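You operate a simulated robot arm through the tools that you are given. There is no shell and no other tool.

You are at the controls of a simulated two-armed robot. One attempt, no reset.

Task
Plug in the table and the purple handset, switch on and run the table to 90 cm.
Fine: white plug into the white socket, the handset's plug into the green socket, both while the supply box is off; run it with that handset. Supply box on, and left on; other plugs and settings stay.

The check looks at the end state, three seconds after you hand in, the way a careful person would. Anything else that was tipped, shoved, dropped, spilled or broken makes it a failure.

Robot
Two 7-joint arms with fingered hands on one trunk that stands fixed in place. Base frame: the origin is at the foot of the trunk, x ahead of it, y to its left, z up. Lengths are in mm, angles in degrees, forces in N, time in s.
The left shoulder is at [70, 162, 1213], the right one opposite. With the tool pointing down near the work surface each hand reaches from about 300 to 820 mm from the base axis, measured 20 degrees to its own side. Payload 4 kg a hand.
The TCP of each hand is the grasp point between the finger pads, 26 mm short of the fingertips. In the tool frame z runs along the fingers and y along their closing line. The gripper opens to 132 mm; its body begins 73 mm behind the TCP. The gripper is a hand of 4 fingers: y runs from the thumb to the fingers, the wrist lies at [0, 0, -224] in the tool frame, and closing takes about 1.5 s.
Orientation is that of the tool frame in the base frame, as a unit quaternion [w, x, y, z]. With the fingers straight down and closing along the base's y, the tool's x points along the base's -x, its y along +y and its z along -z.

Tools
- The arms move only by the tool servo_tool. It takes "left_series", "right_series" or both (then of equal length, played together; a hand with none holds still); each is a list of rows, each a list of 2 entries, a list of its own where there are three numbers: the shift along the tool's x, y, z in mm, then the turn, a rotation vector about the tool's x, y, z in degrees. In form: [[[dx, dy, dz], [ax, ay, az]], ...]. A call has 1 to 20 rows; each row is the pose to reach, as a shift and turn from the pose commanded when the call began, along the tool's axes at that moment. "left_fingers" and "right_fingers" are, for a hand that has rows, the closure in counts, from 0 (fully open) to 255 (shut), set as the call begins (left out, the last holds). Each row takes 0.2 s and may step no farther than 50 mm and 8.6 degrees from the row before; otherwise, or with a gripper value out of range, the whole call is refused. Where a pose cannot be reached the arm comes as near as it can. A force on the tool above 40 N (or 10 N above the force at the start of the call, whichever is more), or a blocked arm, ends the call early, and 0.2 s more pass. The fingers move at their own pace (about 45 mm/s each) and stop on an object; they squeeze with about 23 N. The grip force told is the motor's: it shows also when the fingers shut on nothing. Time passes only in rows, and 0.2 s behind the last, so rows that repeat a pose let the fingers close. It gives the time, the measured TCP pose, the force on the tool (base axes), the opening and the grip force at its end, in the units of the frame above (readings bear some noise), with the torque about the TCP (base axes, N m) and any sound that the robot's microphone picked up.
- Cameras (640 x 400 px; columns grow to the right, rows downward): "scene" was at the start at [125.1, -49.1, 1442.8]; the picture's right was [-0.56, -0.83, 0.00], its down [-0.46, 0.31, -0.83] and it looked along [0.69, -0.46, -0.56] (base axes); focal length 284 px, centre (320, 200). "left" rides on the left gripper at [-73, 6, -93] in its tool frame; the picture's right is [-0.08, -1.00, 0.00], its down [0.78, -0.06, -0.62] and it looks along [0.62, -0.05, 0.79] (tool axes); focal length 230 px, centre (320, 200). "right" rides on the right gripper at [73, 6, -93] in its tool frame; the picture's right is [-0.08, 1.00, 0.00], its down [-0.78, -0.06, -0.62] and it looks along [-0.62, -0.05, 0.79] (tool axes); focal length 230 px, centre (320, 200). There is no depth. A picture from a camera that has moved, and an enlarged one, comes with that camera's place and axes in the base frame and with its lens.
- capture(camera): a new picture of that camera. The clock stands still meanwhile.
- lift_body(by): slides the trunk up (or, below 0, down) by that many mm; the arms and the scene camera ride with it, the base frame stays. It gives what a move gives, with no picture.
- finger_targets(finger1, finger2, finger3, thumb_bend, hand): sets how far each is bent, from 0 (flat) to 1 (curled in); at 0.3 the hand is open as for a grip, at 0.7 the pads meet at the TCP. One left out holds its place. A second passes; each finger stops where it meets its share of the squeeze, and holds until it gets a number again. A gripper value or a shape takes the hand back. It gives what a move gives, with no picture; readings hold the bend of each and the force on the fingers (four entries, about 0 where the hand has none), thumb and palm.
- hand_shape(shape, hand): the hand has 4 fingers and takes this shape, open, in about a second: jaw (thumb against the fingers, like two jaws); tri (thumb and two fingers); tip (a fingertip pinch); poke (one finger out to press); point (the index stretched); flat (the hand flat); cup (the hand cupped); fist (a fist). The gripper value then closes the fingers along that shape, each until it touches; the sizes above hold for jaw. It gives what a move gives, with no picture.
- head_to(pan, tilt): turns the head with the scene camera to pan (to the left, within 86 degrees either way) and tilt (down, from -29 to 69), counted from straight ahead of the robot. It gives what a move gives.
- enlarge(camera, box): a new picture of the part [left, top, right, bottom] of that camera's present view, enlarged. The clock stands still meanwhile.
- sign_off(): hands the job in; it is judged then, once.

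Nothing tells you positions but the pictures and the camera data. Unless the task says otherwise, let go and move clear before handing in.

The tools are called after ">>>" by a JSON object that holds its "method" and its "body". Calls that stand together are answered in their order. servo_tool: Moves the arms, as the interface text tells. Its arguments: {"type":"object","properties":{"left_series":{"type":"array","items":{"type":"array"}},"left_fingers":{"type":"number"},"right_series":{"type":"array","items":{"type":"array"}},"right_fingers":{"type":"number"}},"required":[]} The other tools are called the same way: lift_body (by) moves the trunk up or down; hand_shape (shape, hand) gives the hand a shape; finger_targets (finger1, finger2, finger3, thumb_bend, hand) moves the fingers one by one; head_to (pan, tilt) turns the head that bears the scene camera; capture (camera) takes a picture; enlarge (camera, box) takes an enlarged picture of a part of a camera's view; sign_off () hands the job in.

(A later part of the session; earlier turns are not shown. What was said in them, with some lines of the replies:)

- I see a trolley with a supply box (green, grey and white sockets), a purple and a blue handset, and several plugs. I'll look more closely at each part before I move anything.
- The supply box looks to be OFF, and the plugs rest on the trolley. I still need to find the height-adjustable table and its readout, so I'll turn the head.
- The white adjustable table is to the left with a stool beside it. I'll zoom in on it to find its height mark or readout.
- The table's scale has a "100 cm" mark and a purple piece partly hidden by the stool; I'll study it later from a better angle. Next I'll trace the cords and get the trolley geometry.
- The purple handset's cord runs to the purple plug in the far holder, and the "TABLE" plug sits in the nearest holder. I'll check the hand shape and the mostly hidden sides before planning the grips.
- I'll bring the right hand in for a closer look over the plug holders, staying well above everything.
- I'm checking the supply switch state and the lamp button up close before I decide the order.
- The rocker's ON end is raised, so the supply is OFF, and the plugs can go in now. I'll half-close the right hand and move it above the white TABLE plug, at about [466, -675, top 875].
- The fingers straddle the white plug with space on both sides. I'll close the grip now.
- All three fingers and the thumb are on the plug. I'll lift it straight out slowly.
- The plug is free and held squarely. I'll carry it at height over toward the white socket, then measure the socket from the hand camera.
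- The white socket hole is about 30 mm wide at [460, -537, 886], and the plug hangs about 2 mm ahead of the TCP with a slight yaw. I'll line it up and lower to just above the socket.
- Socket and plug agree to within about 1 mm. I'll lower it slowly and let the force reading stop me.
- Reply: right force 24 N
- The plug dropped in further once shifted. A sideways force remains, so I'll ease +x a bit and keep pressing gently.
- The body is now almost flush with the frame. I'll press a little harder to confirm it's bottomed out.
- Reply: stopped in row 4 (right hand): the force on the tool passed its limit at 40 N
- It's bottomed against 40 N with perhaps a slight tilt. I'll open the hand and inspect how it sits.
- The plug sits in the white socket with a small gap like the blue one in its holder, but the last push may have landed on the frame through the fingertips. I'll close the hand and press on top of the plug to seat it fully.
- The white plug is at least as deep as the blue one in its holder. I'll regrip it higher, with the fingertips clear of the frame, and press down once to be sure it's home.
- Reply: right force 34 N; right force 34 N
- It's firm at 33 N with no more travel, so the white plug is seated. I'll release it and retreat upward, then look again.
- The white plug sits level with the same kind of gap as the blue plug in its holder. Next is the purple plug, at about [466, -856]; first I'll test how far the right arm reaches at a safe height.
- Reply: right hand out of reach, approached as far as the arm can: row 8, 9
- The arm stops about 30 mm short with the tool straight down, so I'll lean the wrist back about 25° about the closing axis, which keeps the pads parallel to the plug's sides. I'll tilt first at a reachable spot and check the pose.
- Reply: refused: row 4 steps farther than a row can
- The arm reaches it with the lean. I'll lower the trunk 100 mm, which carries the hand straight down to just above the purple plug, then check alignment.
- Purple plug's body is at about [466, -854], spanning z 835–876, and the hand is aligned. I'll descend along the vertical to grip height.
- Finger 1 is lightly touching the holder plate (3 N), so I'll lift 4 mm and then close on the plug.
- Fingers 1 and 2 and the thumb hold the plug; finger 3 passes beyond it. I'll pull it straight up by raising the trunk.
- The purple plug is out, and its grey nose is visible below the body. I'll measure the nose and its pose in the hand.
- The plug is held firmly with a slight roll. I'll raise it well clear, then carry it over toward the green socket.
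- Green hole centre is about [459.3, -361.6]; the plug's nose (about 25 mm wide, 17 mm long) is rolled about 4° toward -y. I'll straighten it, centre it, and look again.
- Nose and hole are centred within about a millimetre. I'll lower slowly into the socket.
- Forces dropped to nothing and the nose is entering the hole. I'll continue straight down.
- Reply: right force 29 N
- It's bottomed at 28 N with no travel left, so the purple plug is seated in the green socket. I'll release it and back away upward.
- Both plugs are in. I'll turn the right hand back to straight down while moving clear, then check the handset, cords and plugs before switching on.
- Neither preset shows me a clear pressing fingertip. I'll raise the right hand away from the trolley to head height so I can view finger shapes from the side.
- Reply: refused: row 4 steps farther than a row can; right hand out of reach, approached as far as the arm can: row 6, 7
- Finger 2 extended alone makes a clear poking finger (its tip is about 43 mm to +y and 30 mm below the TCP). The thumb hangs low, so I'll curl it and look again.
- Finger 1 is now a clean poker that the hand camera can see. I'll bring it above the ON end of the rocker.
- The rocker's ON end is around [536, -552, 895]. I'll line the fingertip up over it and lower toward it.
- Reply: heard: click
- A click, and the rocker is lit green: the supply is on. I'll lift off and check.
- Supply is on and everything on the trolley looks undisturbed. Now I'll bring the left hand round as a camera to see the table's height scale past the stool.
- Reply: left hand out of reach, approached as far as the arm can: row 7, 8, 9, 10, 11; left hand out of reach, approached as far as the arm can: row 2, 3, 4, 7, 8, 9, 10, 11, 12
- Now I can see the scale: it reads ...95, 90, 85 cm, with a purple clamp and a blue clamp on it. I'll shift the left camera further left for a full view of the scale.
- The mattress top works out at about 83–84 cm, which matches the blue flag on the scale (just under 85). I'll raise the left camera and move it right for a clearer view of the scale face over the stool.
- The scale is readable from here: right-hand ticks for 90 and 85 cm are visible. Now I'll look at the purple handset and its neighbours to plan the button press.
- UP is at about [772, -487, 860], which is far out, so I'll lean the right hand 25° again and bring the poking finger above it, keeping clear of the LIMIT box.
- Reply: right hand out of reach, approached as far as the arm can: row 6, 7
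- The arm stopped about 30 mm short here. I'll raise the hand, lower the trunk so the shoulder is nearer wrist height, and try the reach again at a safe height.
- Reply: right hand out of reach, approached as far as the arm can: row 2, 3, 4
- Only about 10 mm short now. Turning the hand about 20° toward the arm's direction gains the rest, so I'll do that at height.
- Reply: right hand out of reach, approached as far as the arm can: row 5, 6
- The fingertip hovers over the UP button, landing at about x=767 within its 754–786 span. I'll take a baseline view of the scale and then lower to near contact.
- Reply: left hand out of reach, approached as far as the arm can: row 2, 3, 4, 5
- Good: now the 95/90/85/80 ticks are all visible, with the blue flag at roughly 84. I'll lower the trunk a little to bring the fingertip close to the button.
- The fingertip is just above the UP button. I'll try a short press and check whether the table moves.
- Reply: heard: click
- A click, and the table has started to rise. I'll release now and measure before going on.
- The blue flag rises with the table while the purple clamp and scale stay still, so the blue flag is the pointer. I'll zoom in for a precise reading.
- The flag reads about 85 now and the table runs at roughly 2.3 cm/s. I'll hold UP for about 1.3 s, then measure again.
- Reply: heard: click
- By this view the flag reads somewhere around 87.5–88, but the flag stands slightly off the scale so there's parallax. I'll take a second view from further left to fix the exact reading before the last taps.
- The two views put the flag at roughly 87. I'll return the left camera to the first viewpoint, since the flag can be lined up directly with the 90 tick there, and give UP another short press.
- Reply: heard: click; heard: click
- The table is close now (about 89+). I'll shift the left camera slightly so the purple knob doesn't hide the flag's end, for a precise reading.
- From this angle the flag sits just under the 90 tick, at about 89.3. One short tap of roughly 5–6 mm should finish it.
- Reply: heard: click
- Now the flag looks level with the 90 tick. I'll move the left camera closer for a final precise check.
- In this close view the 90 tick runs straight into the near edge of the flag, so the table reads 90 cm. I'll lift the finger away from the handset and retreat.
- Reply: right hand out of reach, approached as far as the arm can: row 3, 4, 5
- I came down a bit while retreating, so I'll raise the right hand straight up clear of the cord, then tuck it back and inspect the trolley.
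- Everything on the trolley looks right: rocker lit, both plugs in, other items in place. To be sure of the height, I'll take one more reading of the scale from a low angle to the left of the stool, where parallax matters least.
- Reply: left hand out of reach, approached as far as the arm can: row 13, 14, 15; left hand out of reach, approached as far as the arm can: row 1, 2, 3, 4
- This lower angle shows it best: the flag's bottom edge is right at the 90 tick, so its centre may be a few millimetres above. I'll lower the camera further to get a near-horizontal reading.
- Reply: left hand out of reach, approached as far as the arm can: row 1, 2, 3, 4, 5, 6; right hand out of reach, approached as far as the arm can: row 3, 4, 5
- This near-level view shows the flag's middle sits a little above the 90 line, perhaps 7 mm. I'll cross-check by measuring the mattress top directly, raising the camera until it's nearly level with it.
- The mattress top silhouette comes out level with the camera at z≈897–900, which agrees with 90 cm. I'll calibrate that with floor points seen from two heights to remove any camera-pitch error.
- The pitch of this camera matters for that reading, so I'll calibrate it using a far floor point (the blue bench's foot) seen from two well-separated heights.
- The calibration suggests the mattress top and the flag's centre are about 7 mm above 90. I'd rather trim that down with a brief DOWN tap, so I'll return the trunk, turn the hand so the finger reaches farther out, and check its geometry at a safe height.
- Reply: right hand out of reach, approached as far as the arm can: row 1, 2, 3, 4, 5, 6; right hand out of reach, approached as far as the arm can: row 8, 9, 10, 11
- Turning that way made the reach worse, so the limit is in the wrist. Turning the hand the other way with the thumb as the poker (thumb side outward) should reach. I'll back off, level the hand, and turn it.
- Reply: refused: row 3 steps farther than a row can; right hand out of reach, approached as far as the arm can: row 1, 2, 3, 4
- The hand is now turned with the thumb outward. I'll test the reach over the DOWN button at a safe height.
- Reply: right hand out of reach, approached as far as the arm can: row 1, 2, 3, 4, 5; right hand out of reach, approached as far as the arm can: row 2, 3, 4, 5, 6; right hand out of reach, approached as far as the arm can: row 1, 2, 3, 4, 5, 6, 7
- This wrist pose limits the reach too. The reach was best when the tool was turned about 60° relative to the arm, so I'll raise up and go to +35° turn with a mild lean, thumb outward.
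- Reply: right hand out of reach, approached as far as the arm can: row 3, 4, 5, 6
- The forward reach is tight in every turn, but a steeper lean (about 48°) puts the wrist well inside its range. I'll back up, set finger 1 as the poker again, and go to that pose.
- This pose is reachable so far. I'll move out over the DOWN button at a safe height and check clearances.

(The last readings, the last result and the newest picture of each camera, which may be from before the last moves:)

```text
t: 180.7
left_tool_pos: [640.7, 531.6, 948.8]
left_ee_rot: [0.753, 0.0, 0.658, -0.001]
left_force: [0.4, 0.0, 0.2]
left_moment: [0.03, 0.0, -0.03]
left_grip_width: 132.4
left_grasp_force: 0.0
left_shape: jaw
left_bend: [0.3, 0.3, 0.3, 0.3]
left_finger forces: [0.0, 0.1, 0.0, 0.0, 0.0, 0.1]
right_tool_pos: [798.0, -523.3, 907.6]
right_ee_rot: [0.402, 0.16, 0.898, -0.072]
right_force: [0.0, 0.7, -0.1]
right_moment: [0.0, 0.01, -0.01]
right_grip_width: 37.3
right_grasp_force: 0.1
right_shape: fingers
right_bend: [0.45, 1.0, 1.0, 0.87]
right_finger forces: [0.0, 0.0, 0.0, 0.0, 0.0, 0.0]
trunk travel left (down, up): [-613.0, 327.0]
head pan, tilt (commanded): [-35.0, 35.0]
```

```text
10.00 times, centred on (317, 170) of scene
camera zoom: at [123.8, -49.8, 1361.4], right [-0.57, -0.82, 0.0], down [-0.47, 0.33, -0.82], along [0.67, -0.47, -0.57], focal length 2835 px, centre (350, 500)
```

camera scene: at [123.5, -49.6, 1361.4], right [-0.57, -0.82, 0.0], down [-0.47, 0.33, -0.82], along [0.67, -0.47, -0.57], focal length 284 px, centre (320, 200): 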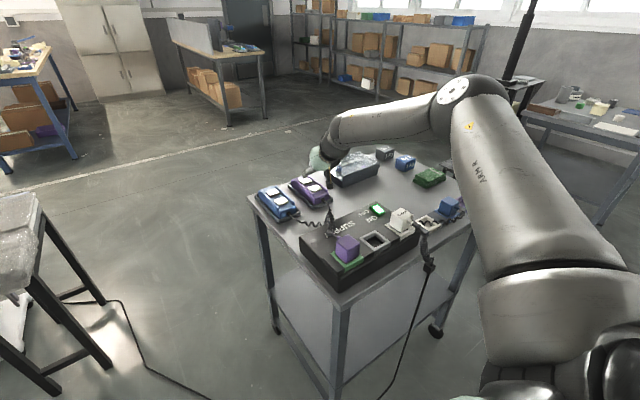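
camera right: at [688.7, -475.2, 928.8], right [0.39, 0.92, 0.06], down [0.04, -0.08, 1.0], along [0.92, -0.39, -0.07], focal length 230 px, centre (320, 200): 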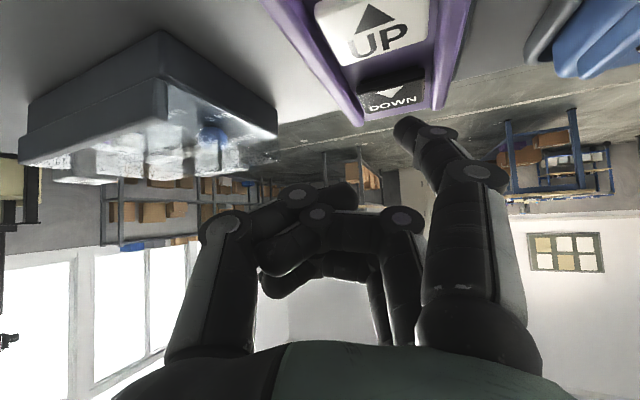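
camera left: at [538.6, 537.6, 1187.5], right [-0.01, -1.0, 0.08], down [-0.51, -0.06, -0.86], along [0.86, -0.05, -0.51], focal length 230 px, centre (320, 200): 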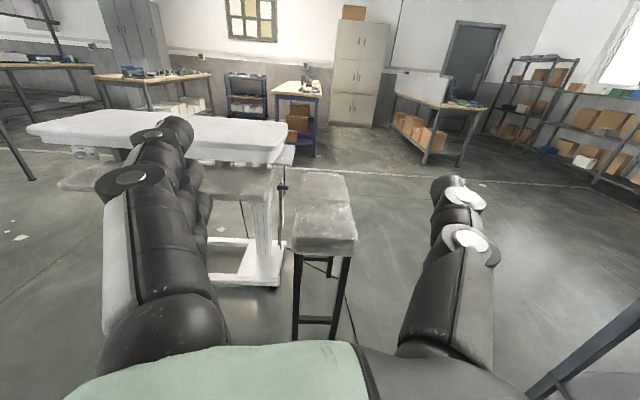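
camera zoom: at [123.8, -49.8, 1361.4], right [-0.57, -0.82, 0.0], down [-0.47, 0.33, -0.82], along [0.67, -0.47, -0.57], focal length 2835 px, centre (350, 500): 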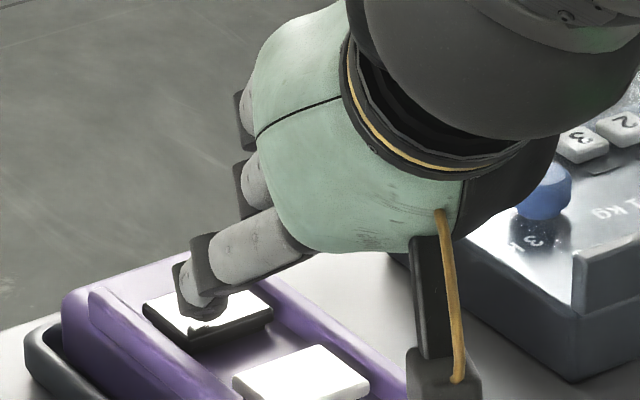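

>>> {"method": "enlarge", "body": {"camera": "left", "box": [262, 150, 302, 175]}}

```text
16.00 times, centred on (282, 162) of left
camera zoom: at [538.6, 537.6, 1007.6], right [-0.01, -1.0, 0.08], down [-0.51, -0.06, -0.86], along [0.86, -0.05, -0.51], focal length 3681 px, centre (928, 800)
```

zoom: 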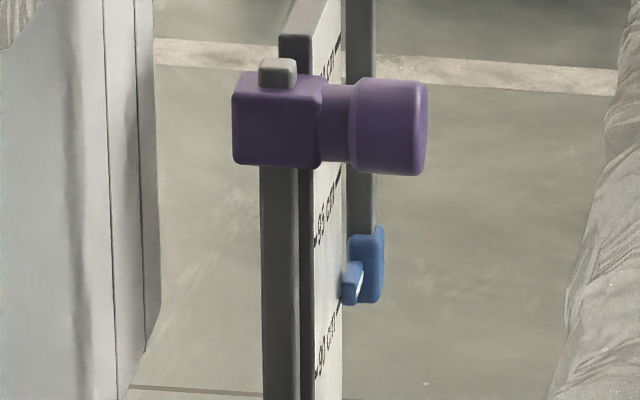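

I have a clear baseline (flag centre about 18 px, or 7 mm, above the aligned position). I'll probe the DOWN button with quick down-and-up taps of increasing depth until it clicks.

>>> {"method": "servo_tool", "body": {"right_series": [[[3.7, 0, 3.3], [0, 0, 0]], [[5.2, 0, 4.7], [0, 0, 0]], [[0, 0, 0], [0, 0, 0]]]}}

>>> {"method": "servo_tool", "body": {"right_series": [[[5.2, 0, 4.7], [0, 0, 0]], [[6.7, 0, 6.0], [0, 0, 0]], [[0, 0, 0], [0, 0, 0]]]}}

```text
t: 181.5
left_tool_pos: [640.2, 529.8, 948.3]
left_ee_rot: [0.753, -0.001, 0.658, 0.0]
left_force: [0.0, -0.2, 0.2]
left_moment: [0.0, -0.01, -0.01]
left_grip_width: 132.0
left_grasp_force: 0.1
left_shape: jaw
left_bend: [0.3, 0.3, 0.3, 0.3]
left_finger forces: [0.0, 0.0, 0.0, 0.0, 0.0, 0.0]
right_tool_pos: [796.6, -522.5, 907.5]
right_ee_rot: [0.4, 0.159, 0.9, -0.071]
right_force: [0.8, -1.0, -0.3]
right_moment: [0.01, 0.02, -0.01]
right_grip_width: 37.4
right_grasp_force: 0.0
right_shape: fingers
right_bend: [0.45, 1.0, 1.0, 0.87]
right_finger forces: [0.0, 0.0, 0.1, 0.0, 0.0, 0.0]
trunk travel left (down, up): [-613.0, 327.0]
head pan, tilt (commanded): [-35.0, 35.0]
heard: click
```

```text
t: 182.3
left_tool_pos: [641.3, 530.8, 948.4]
left_ee_rot: [0.753, 0.0, 0.658, 0.0]
left_force: [-0.1, 0.0, -0.3]
left_moment: [-0.04, 0.01, 0.0]
left_grip_width: 131.8
left_grasp_force: 0.0
left_shape: jaw
left_bend: [0.3, 0.3, 0.3, 0.3]
left_finger forces: [0.0, 0.0, 0.0, 0.1, 0.0, 0.0]
right_tool_pos: [798.0, -522.2, 906.1]
right_ee_rot: [0.401, 0.158, 0.899, -0.07]
right_force: [0.7, -0.8, -0.8]
right_moment: [0.01, 0.0, -0.01]
right_grip_width: 37.3
right_grasp_force: 0.1
right_shape: fingers
right_bend: [0.45, 1.0, 1.0, 0.87]
right_finger forces: [0.0, 0.0, 0.0, 0.0, 0.0, 0.1]
trunk travel left (down, up): [-613.0, 327.0]
head pan, tilt (commanded): [-35.0, 35.0]
heard: click
```

Both taps clicked. I'll measure where the flag is now.

>>> {"method": "enlarge", "body": {"camera": "left", "box": [262, 150, 302, 175]}}

```text
16.00 times, centred on (282, 162) of left
camera zoom: at [538.5, 537.6, 1007.5], right [-0.01, -1.0, 0.08], down [-0.51, -0.06, -0.86], along [0.86, -0.05, -0.51], focal length 3681 px, centre (928, 800)
```

zoom: 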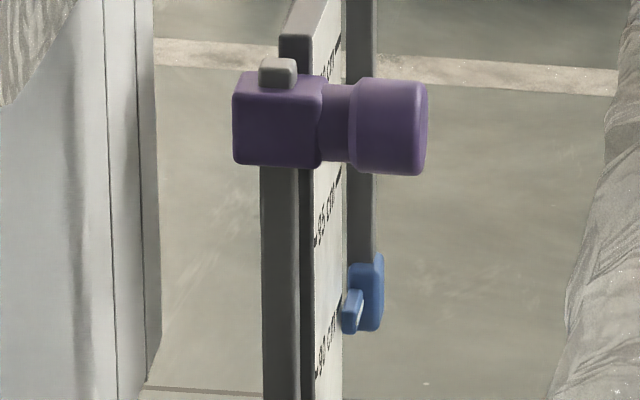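

The two taps lowered it 10.5 mm, so it's now about 4 mm under. One very small UP tap will centre it; UP is just 52 mm back toward me in the same pose.

>>> {"method": "servo_tool", "body": {"right_series": [[[-10, 0, -9], [0, 0, 0]], [[-18.6, 0, -16.7], [0, 0, 0]], [[-2.3, -9, -34.9], [0, 0, 0]], [[14, -18, -53.1], [0, 0, 0]], [[14, -18, -53.1], [0, 0, 0]]]}}

>>> {"method": "servo_tool", "body": {"right_series": [[[7, 0, 6.3], [0, 0, 0]], [[14, 0, 12.5], [0, 0, 0]], [[16.4, 0, 14.7], [0, 0, 0]], [[16.4, 0, 14.7], [0, 0, 0]]]}}

>>> {"method": "capture", "body": {"camera": "right"}}

>>> {"method": "enlarge", "body": {"camera": "scene", "box": [285, 150, 349, 190]}}

```text
t: 183.5
left_tool_pos: [641.0, 531.8, 948.3]
left_ee_rot: [0.752, 0.0, 0.659, 0.0]
left_force: [-0.3, -0.3, 0.0]
left_moment: [0.02, 0.0, 0.02]
left_grip_width: 131.9
left_grasp_force: 0.0
left_shape: jaw
left_bend: [0.3, 0.3, 0.3, 0.3]
left_finger forces: [0.1, 0.0, 0.0, 0.0, 0.0, 0.1]
right_tool_pos: [747.0, -522.9, 932.9]
right_ee_rot: [0.402, 0.159, 0.899, -0.072]
right_force: [0.3, 0.0, 0.0]
right_moment: [0.01, -0.05, 0.03]
right_grip_width: 37.4
right_grasp_force: 0.1
right_shape: fingers
right_bend: [0.45, 1.0, 1.0, 0.87]
right_finger forces: [0.1, 0.0, 0.0, 0.0, 0.0, 0.0]
trunk travel left (down, up): [-613.0, 327.0]
head pan, tilt (commanded): [-35.0, 35.0]
```

```text
t: 184.5
left_tool_pos: [641.6, 531.4, 948.4]
left_ee_rot: [0.752, -0.001, 0.659, 0.001]
left_force: [-0.5, 0.5, 0.1]
left_moment: [0.0, 0.0, -0.01]
left_grip_width: 132.0
left_grasp_force: 0.1
left_shape: jaw
left_bend: [0.3, 0.3, 0.3, 0.3]
left_finger forces: [0.0, 0.0, 0.1, 0.0, 0.0, 0.0]
right_tool_pos: [746.7, -523.0, 910.0]
right_ee_rot: [0.401, 0.16, 0.899, -0.072]
right_force: [-0.5, 0.9, -0.2]
right_moment: [-0.04, 0.02, -0.02]
right_grip_width: 37.4
right_grasp_force: 0.1
right_shape: fingers
right_bend: [0.45, 1.0, 1.0, 0.87]
right_finger forces: [0.0, 0.1, 0.0, 0.1, 0.0, 0.0]
trunk travel left (down, up): [-613.0, 327.0]
head pan, tilt (commanded): [-35.0, 35.0]
```

```text
taken
camera right: at [637.3, -476.2, 916.7], right [0.39, 0.92, 0.06], down [0.04, -0.08, 1.0], along [0.92, -0.39, -0.07], focal length 230 px, centre (320, 200)
```

right: 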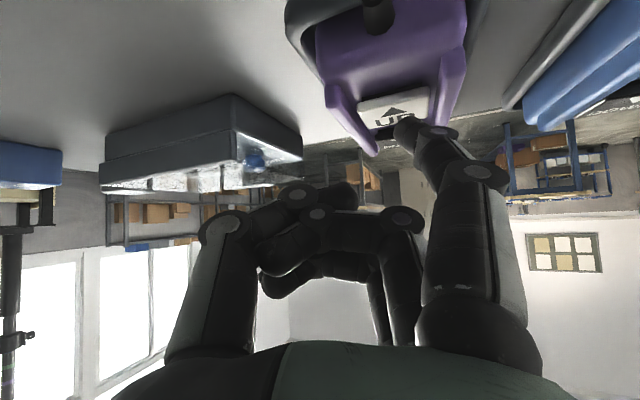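

```text
10.00 times, centred on (317, 170) of scene
camera zoom: at [123.9, -49.8, 1361.3], right [-0.57, -0.82, 0.0], down [-0.47, 0.33, -0.82], along [0.67, -0.47, -0.57], focal length 2835 px, centre (350, 500)
```

zoom: 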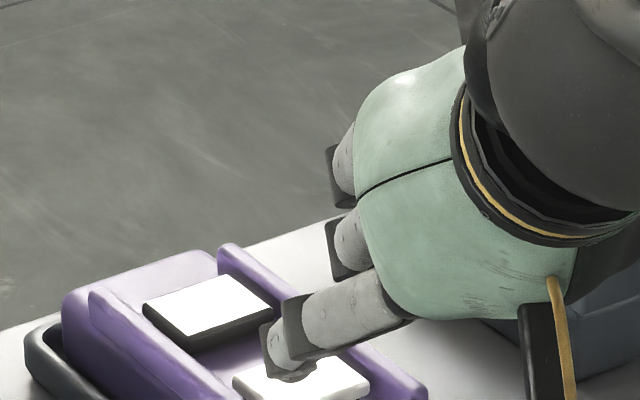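

>>> {"method": "servo_tool", "body": {"right_series": [[[3.4, 0, 3.0], [0, 0, 0]], [[5.6, 0, 5.0], [0, 0, 0]], [[1, 0, 0.9], [0, 0, 0]]]}}

```text
t: 185.3
left_tool_pos: [640.8, 530.8, 949.1]
left_ee_rot: [0.752, 0.001, 0.659, 0.0]
left_force: [0.3, -0.2, 0.0]
left_moment: [0.03, 0.04, 0.02]
left_grip_width: 131.7
left_grasp_force: 0.0
left_shape: jaw
left_bend: [0.3, 0.3, 0.3, 0.3]
left_finger forces: [0.0, 0.0, 0.0, 0.0, 0.0, 0.0]
right_tool_pos: [745.7, -524.2, 908.1]
right_ee_rot: [0.4, 0.16, 0.9, -0.071]
right_force: [0.3, -0.3, 0.4]
right_moment: [-0.01, 0.01, 0.0]
right_grip_width: 37.5
right_grasp_force: 0.0
right_shape: fingers
right_bend: [0.45, 1.0, 1.0, 0.87]
right_finger forces: [0.1, 0.0, 0.1, 0.0, 0.0, 0.1]
trunk travel left (down, up): [-613.0, 327.0]
head pan, tilt (commanded): [-35.0, 35.0]
heard: click
```

Clicked. I'll measure the result.

>>> {"method": "enlarge", "body": {"camera": "left", "box": [262, 150, 302, 175]}}

```text
16.00 times, centred on (282, 162) of left
camera zoom: at [538.5, 537.5, 1007.6], right [-0.01, -1.0, 0.08], down [-0.51, -0.06, -0.86], along [0.86, -0.05, -0.51], focal length 3681 px, centre (928, 800)
```

zoom: 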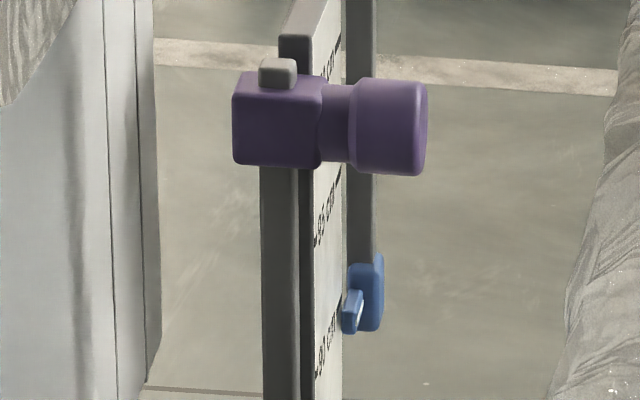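

>>> {"method": "servo_tool", "body": {"right_series": [[[3.4, 0, 3.0], [0, 0, 0]], [[5.6, 0, 5.0], [0, 0, 0]], [[0, 0, 0], [0, 0, 0]]]}}

>>> {"method": "enlarge", "body": {"camera": "left", "box": [262, 150, 302, 175]}}

```text
t: 186.1
left_tool_pos: [639.8, 531.4, 949.7]
left_ee_rot: [0.753, -0.001, 0.659, 0.001]
left_force: [-0.7, 0.0, 0.4]
left_moment: [-0.01, 0.0, 0.04]
left_grip_width: 131.9
left_grasp_force: 0.0
left_shape: jaw
left_bend: [0.3, 0.3, 0.3, 0.3]
left_finger forces: [0.0, 0.0, 0.0, 0.0, 0.1, 0.1]
right_tool_pos: [745.0, -523.8, 907.3]
right_ee_rot: [0.401, 0.16, 0.899, -0.072]
right_force: [0.3, 0.5, 0.5]
right_moment: [-0.03, 0.0, -0.01]
right_grip_width: 37.6
right_grasp_force: 0.1
right_shape: fingers
right_bend: [0.45, 1.0, 1.0, 0.87]
right_finger forces: [0.1, 0.1, 0.0, 0.0, 0.0, 0.1]
trunk travel left (down, up): [-613.0, 327.0]
head pan, tilt (commanded): [-35.0, 35.0]
heard: click
```

```text
16.00 times, centred on (282, 162) of left
camera zoom: at [538.5, 537.6, 1007.6], right [-0.01, -1.0, 0.08], down [-0.51, -0.06, -0.86], along [0.86, -0.05, -0.51], focal length 3681 px, centre (928, 800)
```

zoom: 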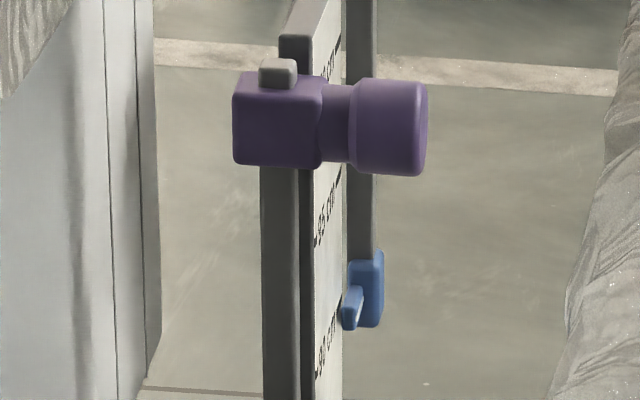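

>>> {"method": "servo_tool", "body": {"right_series": [[[3.0, 0, 2.7], [0, 0, 0]], [[5.6, 0, 5.0], [0, 0, 0]], [[0, 0, 0], [0, 0, 0]]]}}

>>> {"method": "enlarge", "body": {"camera": "left", "box": [262, 150, 302, 175]}}

```text
t: 186.9
left_tool_pos: [641.0, 530.2, 948.6]
left_ee_rot: [0.752, -0.001, 0.659, 0.001]
left_force: [0.0, -0.5, 0.8]
left_moment: [0.01, 0.01, -0.01]
left_grip_width: 132.0
left_grasp_force: 0.0
left_shape: jaw
left_bend: [0.3, 0.3, 0.3, 0.3]
left_finger forces: [0.1, 0.1, 0.0, 0.1, 0.1, 0.1]
right_tool_pos: [745.2, -522.1, 908.2]
right_ee_rot: [0.401, 0.159, 0.899, -0.071]
right_force: [-0.5, 1.1, -0.4]
right_moment: [-0.01, 0.0, -0.01]
right_grip_width: 37.4
right_grasp_force: 0.0
right_shape: fingers
right_bend: [0.45, 1.0, 1.0, 0.87]
right_finger forces: [0.0, 0.0, 0.1, 0.0, 0.0, 0.0]
trunk travel left (down, up): [-613.0, 327.0]
head pan, tilt (commanded): [-35.0, 35.0]
heard: click
```

```text
16.00 times, centred on (282, 162) of left
camera zoom: at [538.5, 537.6, 1007.5], right [-0.01, -1.0, 0.08], down [-0.51, -0.06, -0.86], along [0.86, -0.05, -0.51], focal length 3681 px, centre (928, 800)
```

zoom: 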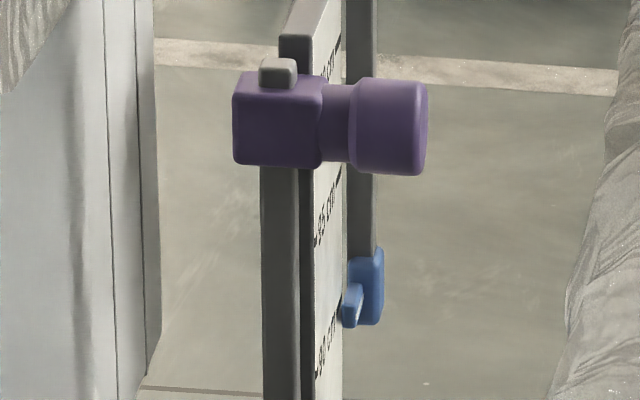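

The flag is now within about 1 mm of aligned by its centre. To be certain, I'll do a check that doesn't depend on camera pitch: sweep the camera height and find where the mattress top surface goes exactly edge-on.

>>> {"method": "servo_tool", "body": {"right_series": [[[-15, 0, -14], [0, 0, 0]], [[-35, 0, -32], [0, 0, 0]], [[-60, 0, -55], [0, 0, 0]], [[-80, 0, -75], [0, 0, 0]], [[-80, 0, -75], [0, 0, 0]]]}}

>>> {"method": "enlarge", "body": {"camera": "left", "box": [230, 60, 310, 110]}}

>>> {"method": "lift_body", "body": {"by": -40}}

>>> {"method": "enlarge", "body": {"camera": "left", "box": [230, 50, 310, 100]}}

>>> {"method": "lift_body", "body": {"by": -40}}

>>> {"method": "enlarge", "body": {"camera": "left", "box": [230, 40, 310, 90]}}

```text
t: 188.1
left_tool_pos: [641.9, 530.1, 949.0]
left_ee_rot: [0.753, 0.0, 0.658, 0.0]
left_force: [-0.6, -0.6, -0.2]
left_moment: [0.01, 0.0, -0.02]
left_grip_width: 132.1
left_grasp_force: 0.1
left_shape: jaw
left_bend: [0.3, 0.3, 0.3, 0.3]
left_finger forces: [0.0, 0.0, 0.0, 0.1, 0.1, 0.0]
right_tool_pos: [743.6, -521.5, 1017.4]
right_ee_rot: [0.402, 0.16, 0.899, -0.071]
right_force: [0.4, -0.8, -0.7]
right_moment: [0.0, -0.01, -0.01]
right_grip_width: 37.4
right_grasp_force: 0.0
right_shape: fingers
right_bend: [0.45, 1.0, 1.0, 0.87]
right_finger forces: [0.0, 0.1, 0.0, 0.1, 0.0, 0.1]
trunk travel left (down, up): [-613.0, 327.0]
head pan, tilt (commanded): [-35.0, 35.0]
```

```text
8.00 times, centred on (270, 85) of left
camera zoom: at [538.9, 537.2, 1007.6], right [-0.01, -1.0, 0.08], down [-0.51, -0.06, -0.86], along [0.86, -0.05, -0.51], focal length 1841 px, centre (720, 1120)
```

zoom: 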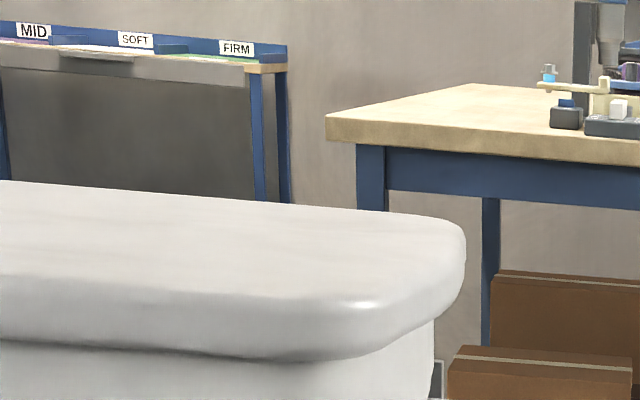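

```text
t: 188.9
left_tool_pos: [640.9, 531.1, 909.2]
left_ee_rot: [0.752, 0.0, 0.659, 0.0]
left_force: [0.0, 0.0, -0.3]
left_moment: [-0.03, 0.01, -0.01]
left_grip_width: 132.2
left_grasp_force: 0.1
left_shape: jaw
left_bend: [0.3, 0.3, 0.3, 0.3]
left_finger forces: [0.1, 0.0, 0.0, 0.0, 0.0, 0.1]
right_tool_pos: [743.5, -521.1, 976.9]
right_ee_rot: [0.402, 0.161, 0.899, -0.071]
right_force: [0.0, 0.4, 0.0]
right_moment: [0.0, 0.04, 0.01]
right_grip_width: 37.4
right_grasp_force: 0.1
right_shape: fingers
right_bend: [0.45, 1.0, 1.0, 0.87]
right_finger forces: [0.1, 0.0, 0.1, 0.0, 0.1, 0.1]
trunk travel left (down, up): [-573.0, 367.0]
head pan, tilt (commanded): [-35.0, 35.0]
```

```text
8.00 times, centred on (270, 75) of left
camera zoom: at [538.3, 537.5, 967.8], right [-0.01, -1.0, 0.08], down [-0.51, -0.06, -0.86], along [0.86, -0.05, -0.51], focal length 1841 px, centre (720, 1200)
```

zoom: 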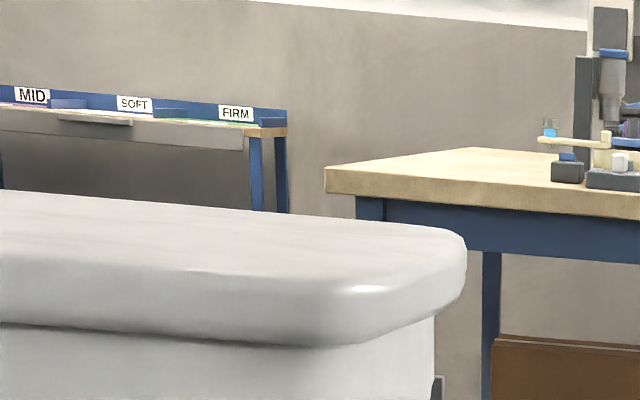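

```text
t: 189.8
left_tool_pos: [640.9, 530.9, 868.6]
left_ee_rot: [0.752, 0.0, 0.659, 0.0]
left_force: [-0.5, 0.1, 0.0]
left_moment: [0.0, 0.02, -0.01]
left_grip_width: 132.0
left_grasp_force: 0.0
left_shape: jaw
left_bend: [0.3, 0.3, 0.3, 0.3]
left_finger forces: [0.1, 0.0, 0.0, 0.0, 0.0, 0.0]
right_tool_pos: [743.7, -522.1, 937.9]
right_ee_rot: [0.402, 0.16, 0.898, -0.072]
right_force: [-0.6, -0.3, 0.5]
right_moment: [0.03, 0.03, 0.02]
right_grip_width: 37.2
right_grasp_force: 0.0
right_shape: fingers
right_bend: [0.45, 1.0, 1.0, 0.87]
right_finger forces: [0.0, 0.1, 0.0, 0.0, 0.0, 0.0]
trunk travel left (down, up): [-533.0, 407.0]
head pan, tilt (commanded): [-35.0, 35.0]
```

```text
8.00 times, centred on (270, 65) of left
camera zoom: at [538.3, 537.5, 927.8], right [-0.01, -1.0, 0.08], down [-0.51, -0.06, -0.86], along [0.86, -0.05, -0.51], focal length 1841 px, centre (720, 1280)
```

zoom: 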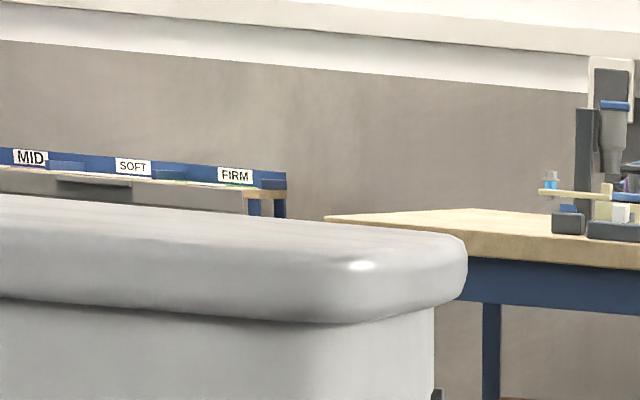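

The right hand has come down with the trunk, so I'll raise it well clear before lowering any further.

>>> {"method": "servo_tool", "body": {"right_series": [[[-25, 0, -25], [0, 0, 0]], [[-55, 0, -52], [0, 0, 0]], [[-85, 0, -80], [0, 0, 0]], [[-115, 0, -108], [0, 0, 0]], [[-145, 0, -136], [0, 0, 0]], [[-145, 0, -136], [0, 0, 0]]]}}

>>> {"method": "servo_tool", "body": {"right_series": [[[0, -20, -40], [0, 0, 0]], [[0, -40, -80], [0, 0, 0]], [[0, -60, -120], [0, 0, 0]], [[0, -80, -160], [0, 0, 0]], [[0, -80, -160], [0, 0, 0]]]}}

>>> {"method": "capture", "body": {"camera": "scene"}}

```text
t: 191.2
left_tool_pos: [642.5, 530.6, 868.0]
left_ee_rot: [0.752, 0.0, 0.659, 0.0]
left_force: [-0.6, 0.2, 0.3]
left_moment: [-0.02, -0.03, 0.03]
left_grip_width: 132.0
left_grasp_force: 0.1
left_shape: jaw
left_bend: [0.3, 0.3, 0.3, 0.3]
left_finger forces: [0.0, 0.0, 0.1, 0.0, 0.0, 0.1]
right_tool_pos: [738.4, -520.6, 1137.7]
right_ee_rot: [0.401, 0.16, 0.899, -0.071]
right_force: [-0.4, -0.1, 0.0]
right_moment: [0.0, 0.0, 0.0]
right_grip_width: 37.7
right_grasp_force: 0.0
right_shape: fingers
right_bend: [0.45, 1.0, 1.0, 0.87]
right_finger forces: [0.0, 0.0, 0.0, 0.0, 0.0, 0.0]
trunk travel left (down, up): [-533.0, 407.0]
head pan, tilt (commanded): [-35.0, 35.0]
```

```text
t: 192.4
left_tool_pos: [641.4, 531.2, 868.1]
left_ee_rot: [0.752, -0.001, 0.659, 0.001]
left_force: [0.1, 0.3, -0.1]
left_moment: [0.0, -0.04, 0.0]
left_grip_width: 131.8
left_grasp_force: 0.0
left_shape: jaw
left_bend: [0.3, 0.3, 0.3, 0.3]
left_finger forces: [0.0, 0.1, 0.1, 0.1, 0.0, 0.0]
right_tool_pos: [600.9, -554.0, 1242.6]
right_ee_rot: [0.401, 0.159, 0.9, -0.071]
right_force: [0.3, 0.2, -0.8]
right_moment: [0.03, 0.0, -0.01]
right_grip_width: 37.6
right_grasp_force: 0.1
right_shape: fingers
right_bend: [0.45, 1.0, 1.0, 0.87]
right_finger forces: [0.0, 0.1, 0.1, 0.0, 0.0, 0.1]
trunk travel left (down, up): [-533.0, 407.0]
head pan, tilt (commanded): [-35.0, 35.0]
```

```text
taken
camera scene: at [125.2, -49.9, 1281.2], right [-0.57, -0.82, 0.0], down [-0.47, 0.33, -0.82], along [0.67, -0.47, -0.57], focal length 284 px, centre (320, 200)
```

scene: 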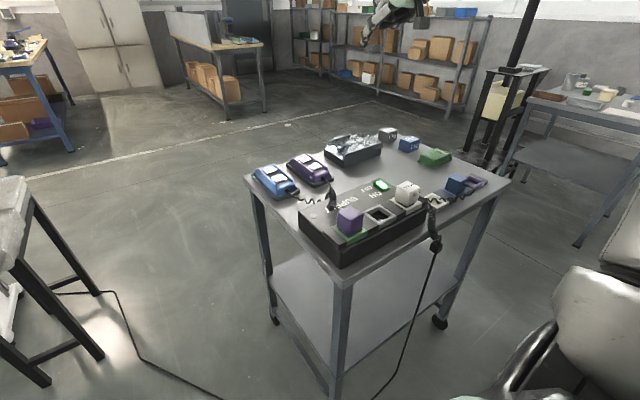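

Clear now. I'll continue the camera-height sweep below the mattress top.

>>> {"method": "lift_body", "body": {"by": -20}}

>>> {"method": "enlarge", "body": {"camera": "left", "box": [230, 35, 310, 85]}}

>>> {"method": "lift_body", "body": {"by": -30}}

>>> {"method": "enlarge", "body": {"camera": "left", "box": [230, 25, 310, 75]}}

>>> {"method": "lift_body", "body": {"by": -40}}

>>> {"method": "enlarge", "body": {"camera": "left", "box": [230, 10, 310, 60]}}

```text
t: 193.1
left_tool_pos: [640.9, 529.9, 849.0]
left_ee_rot: [0.752, 0.0, 0.659, 0.0]
left_force: [-0.5, -1.0, -0.3]
left_moment: [-0.01, 0.0, -0.01]
left_grip_width: 132.0
left_grasp_force: 0.0
left_shape: jaw
left_bend: [0.3, 0.3, 0.3, 0.3]
left_finger forces: [0.1, 0.1, 0.0, 0.0, 0.1, 0.0]
right_tool_pos: [599.0, -554.5, 1222.3]
right_ee_rot: [0.403, 0.161, 0.898, -0.072]
right_force: [-0.1, -0.2, 0.2]
right_moment: [0.0, 0.0, -0.02]
right_grip_width: 37.2
right_grasp_force: 0.1
right_shape: fingers
right_bend: [0.45, 1.0, 1.0, 0.87]
right_finger forces: [0.0, 0.0, 0.0, 0.0, 0.0, 0.1]
trunk travel left (down, up): [-513.0, 427.0]
head pan, tilt (commanded): [-35.0, 35.0]
```

```text
8.00 times, centred on (270, 60) of left
camera zoom: at [538.2, 537.5, 907.9], right [-0.01, -1.0, 0.08], down [-0.51, -0.06, -0.86], along [0.86, -0.05, -0.51], focal length 1841 px, centre (720, 1320)
```

zoom: 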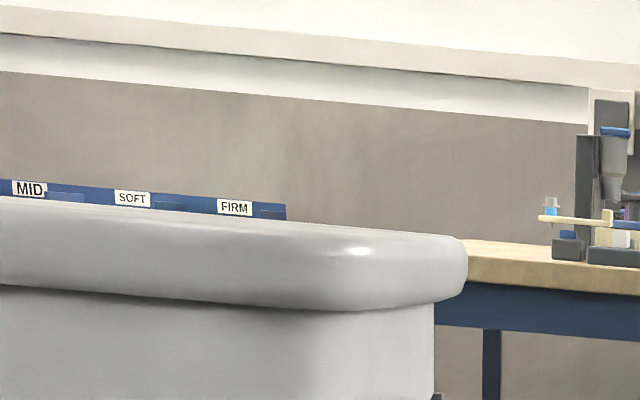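

```text
t: 193.8
left_tool_pos: [641.1, 531.1, 818.9]
left_ee_rot: [0.753, -0.001, 0.658, 0.001]
left_force: [1.1, 0.1, -0.2]
left_moment: [-0.01, 0.0, -0.01]
left_grip_width: 131.7
left_grasp_force: 0.2
left_shape: jaw
left_bend: [0.3, 0.3, 0.3, 0.3]
left_finger forces: [0.0, 0.0, 0.0, 0.0, 0.1, 0.0]
right_tool_pos: [599.1, -554.4, 1193.2]
right_ee_rot: [0.402, 0.161, 0.898, -0.072]
right_force: [-0.2, 0.3, -0.2]
right_moment: [-0.02, -0.02, 0.03]
right_grip_width: 37.4
right_grasp_force: 0.0
right_shape: fingers
right_bend: [0.45, 1.0, 1.0, 0.87]
right_finger forces: [0.0, 0.0, 0.0, 0.1, 0.0, 0.0]
trunk travel left (down, up): [-483.0, 457.0]
head pan, tilt (commanded): [-35.0, 35.0]
```

```text
8.00 times, centred on (270, 50) of left
camera zoom: at [538.4, 537.5, 877.8], right [-0.01, -1.0, 0.08], down [-0.51, -0.06, -0.86], along [0.86, -0.05, -0.51], focal length 1841 px, centre (720, 1400)
```

zoom: 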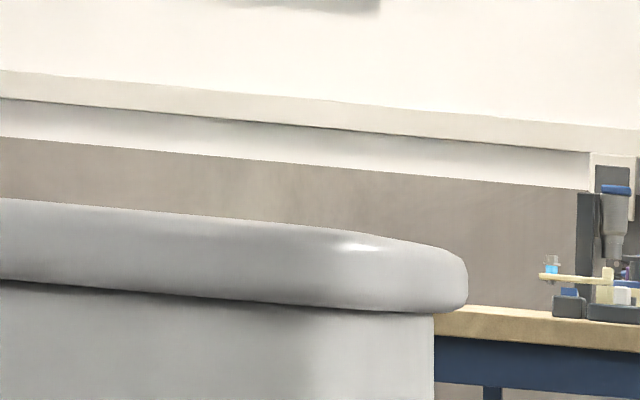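

```text
t: 194.6
left_tool_pos: [640.9, 530.8, 778.7]
left_ee_rot: [0.752, 0.0, 0.659, 0.0]
left_force: [0.0, 0.0, -0.2]
left_moment: [-0.02, -0.01, -0.01]
left_grip_width: 132.0
left_grasp_force: 0.1
left_shape: jaw
left_bend: [0.3, 0.3, 0.3, 0.3]
left_finger forces: [0.0, 0.1, 0.0, 0.1, 0.1, 0.1]
right_tool_pos: [601.7, -553.7, 1153.4]
right_ee_rot: [0.402, 0.16, 0.898, -0.072]
right_force: [0.1, -1.0, -0.2]
right_moment: [0.01, -0.03, 0.0]
right_grip_width: 37.5
right_grasp_force: 0.1
right_shape: fingers
right_bend: [0.45, 1.0, 1.0, 0.87]
right_finger forces: [0.0, 0.0, 0.0, 0.0, 0.0, 0.0]
trunk travel left (down, up): [-443.0, 497.0]
head pan, tilt (commanded): [-35.0, 35.0]
```

```text
8.00 times, centred on (270, 35) of left
camera zoom: at [538.4, 537.5, 837.8], right [-0.01, -1.0, 0.08], down [-0.51, -0.06, -0.86], along [0.86, -0.05, -0.51], focal length 1841 px, centre (720, 1520)
```

zoom: 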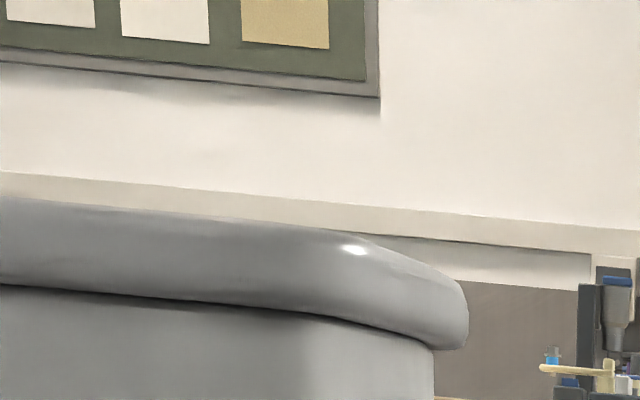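

The kink in the silhouette puts the mattress top at 899.9 ± 3 mm, matching the flag at the 90 tick, so the table is at 90 cm. I'll bring the trunk back up, pull both arms clear, and do a final check.

>>> {"method": "lift_body", "body": {"by": 230}}

>>> {"method": "servo_tool", "body": {"right_series": [[[20, -10, -20], [0, 0, 0]], [[40, -20, -40], [0, 0, 0]], [[60, -30, -60], [0, 0, 0]], [[80, -40, -80], [0, 0, 0]], [[100, -50, -100], [0, 0, 0]], [[100, -50, -100], [0, 0, 0]]]}}

>>> {"method": "capture", "body": {"camera": "scene"}}

>>> {"method": "enlarge", "body": {"camera": "scene", "box": [235, 160, 505, 330]}}

>>> {"method": "enlarge", "body": {"camera": "left", "box": [260, 155, 300, 180]}}

```text
t: 197.1
left_tool_pos: [641.2, 530.7, 1009.3]
left_ee_rot: [0.752, -0.001, 0.659, 0.001]
left_force: [0.2, -0.1, -0.1]
left_moment: [-0.03, 0.02, 0.01]
left_grip_width: 131.9
left_grasp_force: 0.1
left_shape: jaw
left_bend: [0.3, 0.3, 0.3, 0.3]
left_finger forces: [0.0, 0.1, 0.0, 0.0, 0.0, 0.0]
right_tool_pos: [600.9, -554.6, 1385.0]
right_ee_rot: [0.402, 0.159, 0.899, -0.072]
right_force: [0.2, 0.6, 0.5]
right_moment: [-0.02, 0.02, 0.0]
right_grip_width: 37.3
right_grasp_force: 0.0
right_shape: fingers
right_bend: [0.45, 1.0, 1.0, 0.87]
right_finger forces: [0.0, 0.0, 0.1, 0.0, 0.0, 0.1]
trunk travel left (down, up): [-673.0, 267.0]
head pan, tilt (commanded): [-35.0, 35.0]
```

```text
t: 198.4
left_tool_pos: [641.5, 531.1, 1008.5]
left_ee_rot: [0.752, 0.0, 0.66, 0.0]
left_force: [-0.1, 0.1, 0.2]
left_moment: [-0.03, -0.03, 0.01]
left_grip_width: 131.7
left_grasp_force: 0.1
left_shape: jaw
left_bend: [0.3, 0.3, 0.3, 0.3]
left_finger forces: [0.0, 0.0, 0.0, 0.0, 0.0, 0.0]
right_tool_pos: [451.4, -553.3, 1374.8]
right_ee_rot: [0.401, 0.159, 0.899, -0.071]
right_force: [0.4, 0.3, -0.8]
right_moment: [0.01, 0.03, -0.04]
right_grip_width: 37.3
right_grasp_force: 0.2
right_shape: fingers
right_bend: [0.45, 1.0, 1.0, 0.87]
right_finger forces: [0.0, 0.0, 0.1, 0.0, 0.0, 0.0]
trunk travel left (down, up): [-673.0, 267.0]
head pan, tilt (commanded): [-35.0, 35.0]
```

```text
taken
camera scene: at [124.8, -49.6, 1421.3], right [-0.57, -0.82, 0.0], down [-0.47, 0.33, -0.82], along [0.67, -0.47, -0.57], focal length 284 px, centre (320, 200)
```

scene: 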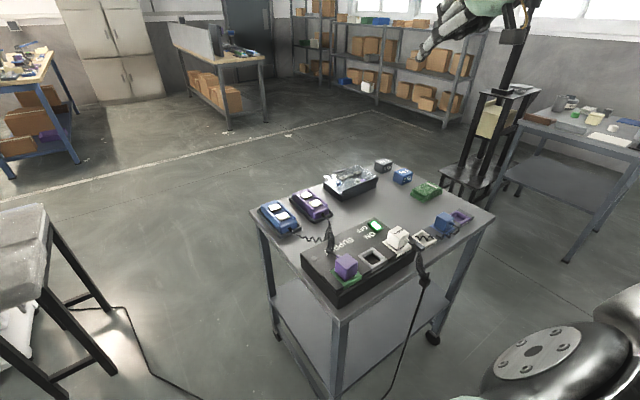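

```text
2.35 times, centred on (370, 245) of scene
camera zoom: at [124.8, -49.6, 1421.3], right [-0.57, -0.82, 0.0], down [-0.47, 0.33, -0.82], along [0.67, -0.47, -0.57], focal length 667 px, centre (202, 94)
```

zoom: 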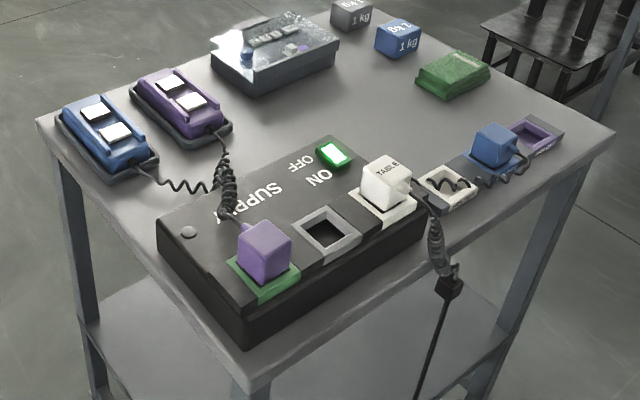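

```text
16.00 times, centred on (280, 168) of left
camera zoom: at [539.3, 537.8, 1067.1], right [-0.01, -1.0, 0.08], down [-0.51, -0.06, -0.86], along [0.86, -0.05, -0.51], focal length 3681 px, centre (960, 720)
```

zoom: 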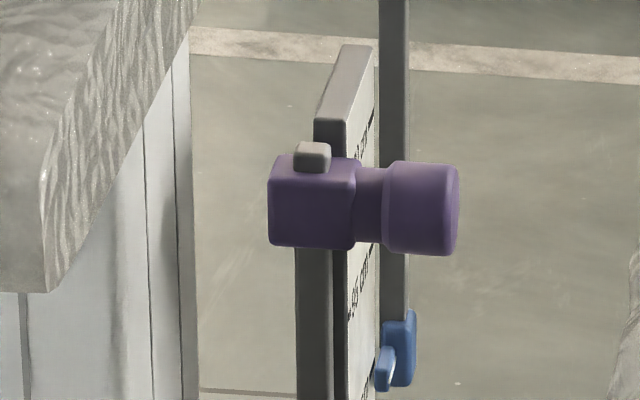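

The white TABLE plug is in the white socket and the purple handset's plug is in the green one. The rocker is lit ON, the table stands at 90 cm, and nothing else on the trolley was disturbed. Both hands are clear, so I'm handing in.

>>> {"method": "sign_off", "body": {}}

```text
The job is handed in.
```

The table is plugged in, powered and at 90 cm, and I've handed the job in.

- **Plugs:** the white TABLE plug is in the white socket and the purple handset's plug is in the green one. Both went in while the supply box was off.
- **Power:** the supply box is switched on, its rocker is lit green, and I left it on.
- **Height:** I ran the table with the purple handset only. It overshot by about 7 mm at one point, so I trimmed it with short DOWN and UP taps. The scale pointer now sits at the 90 tick, and a separate measurement of the mattress top came out at 900 mm, give or take 3 mm.
- **Everything else:** the blue plug, the grey socket, the LIMIT box, the weights and the other settings were not touched. Both hands are clear of the trolley and the table.
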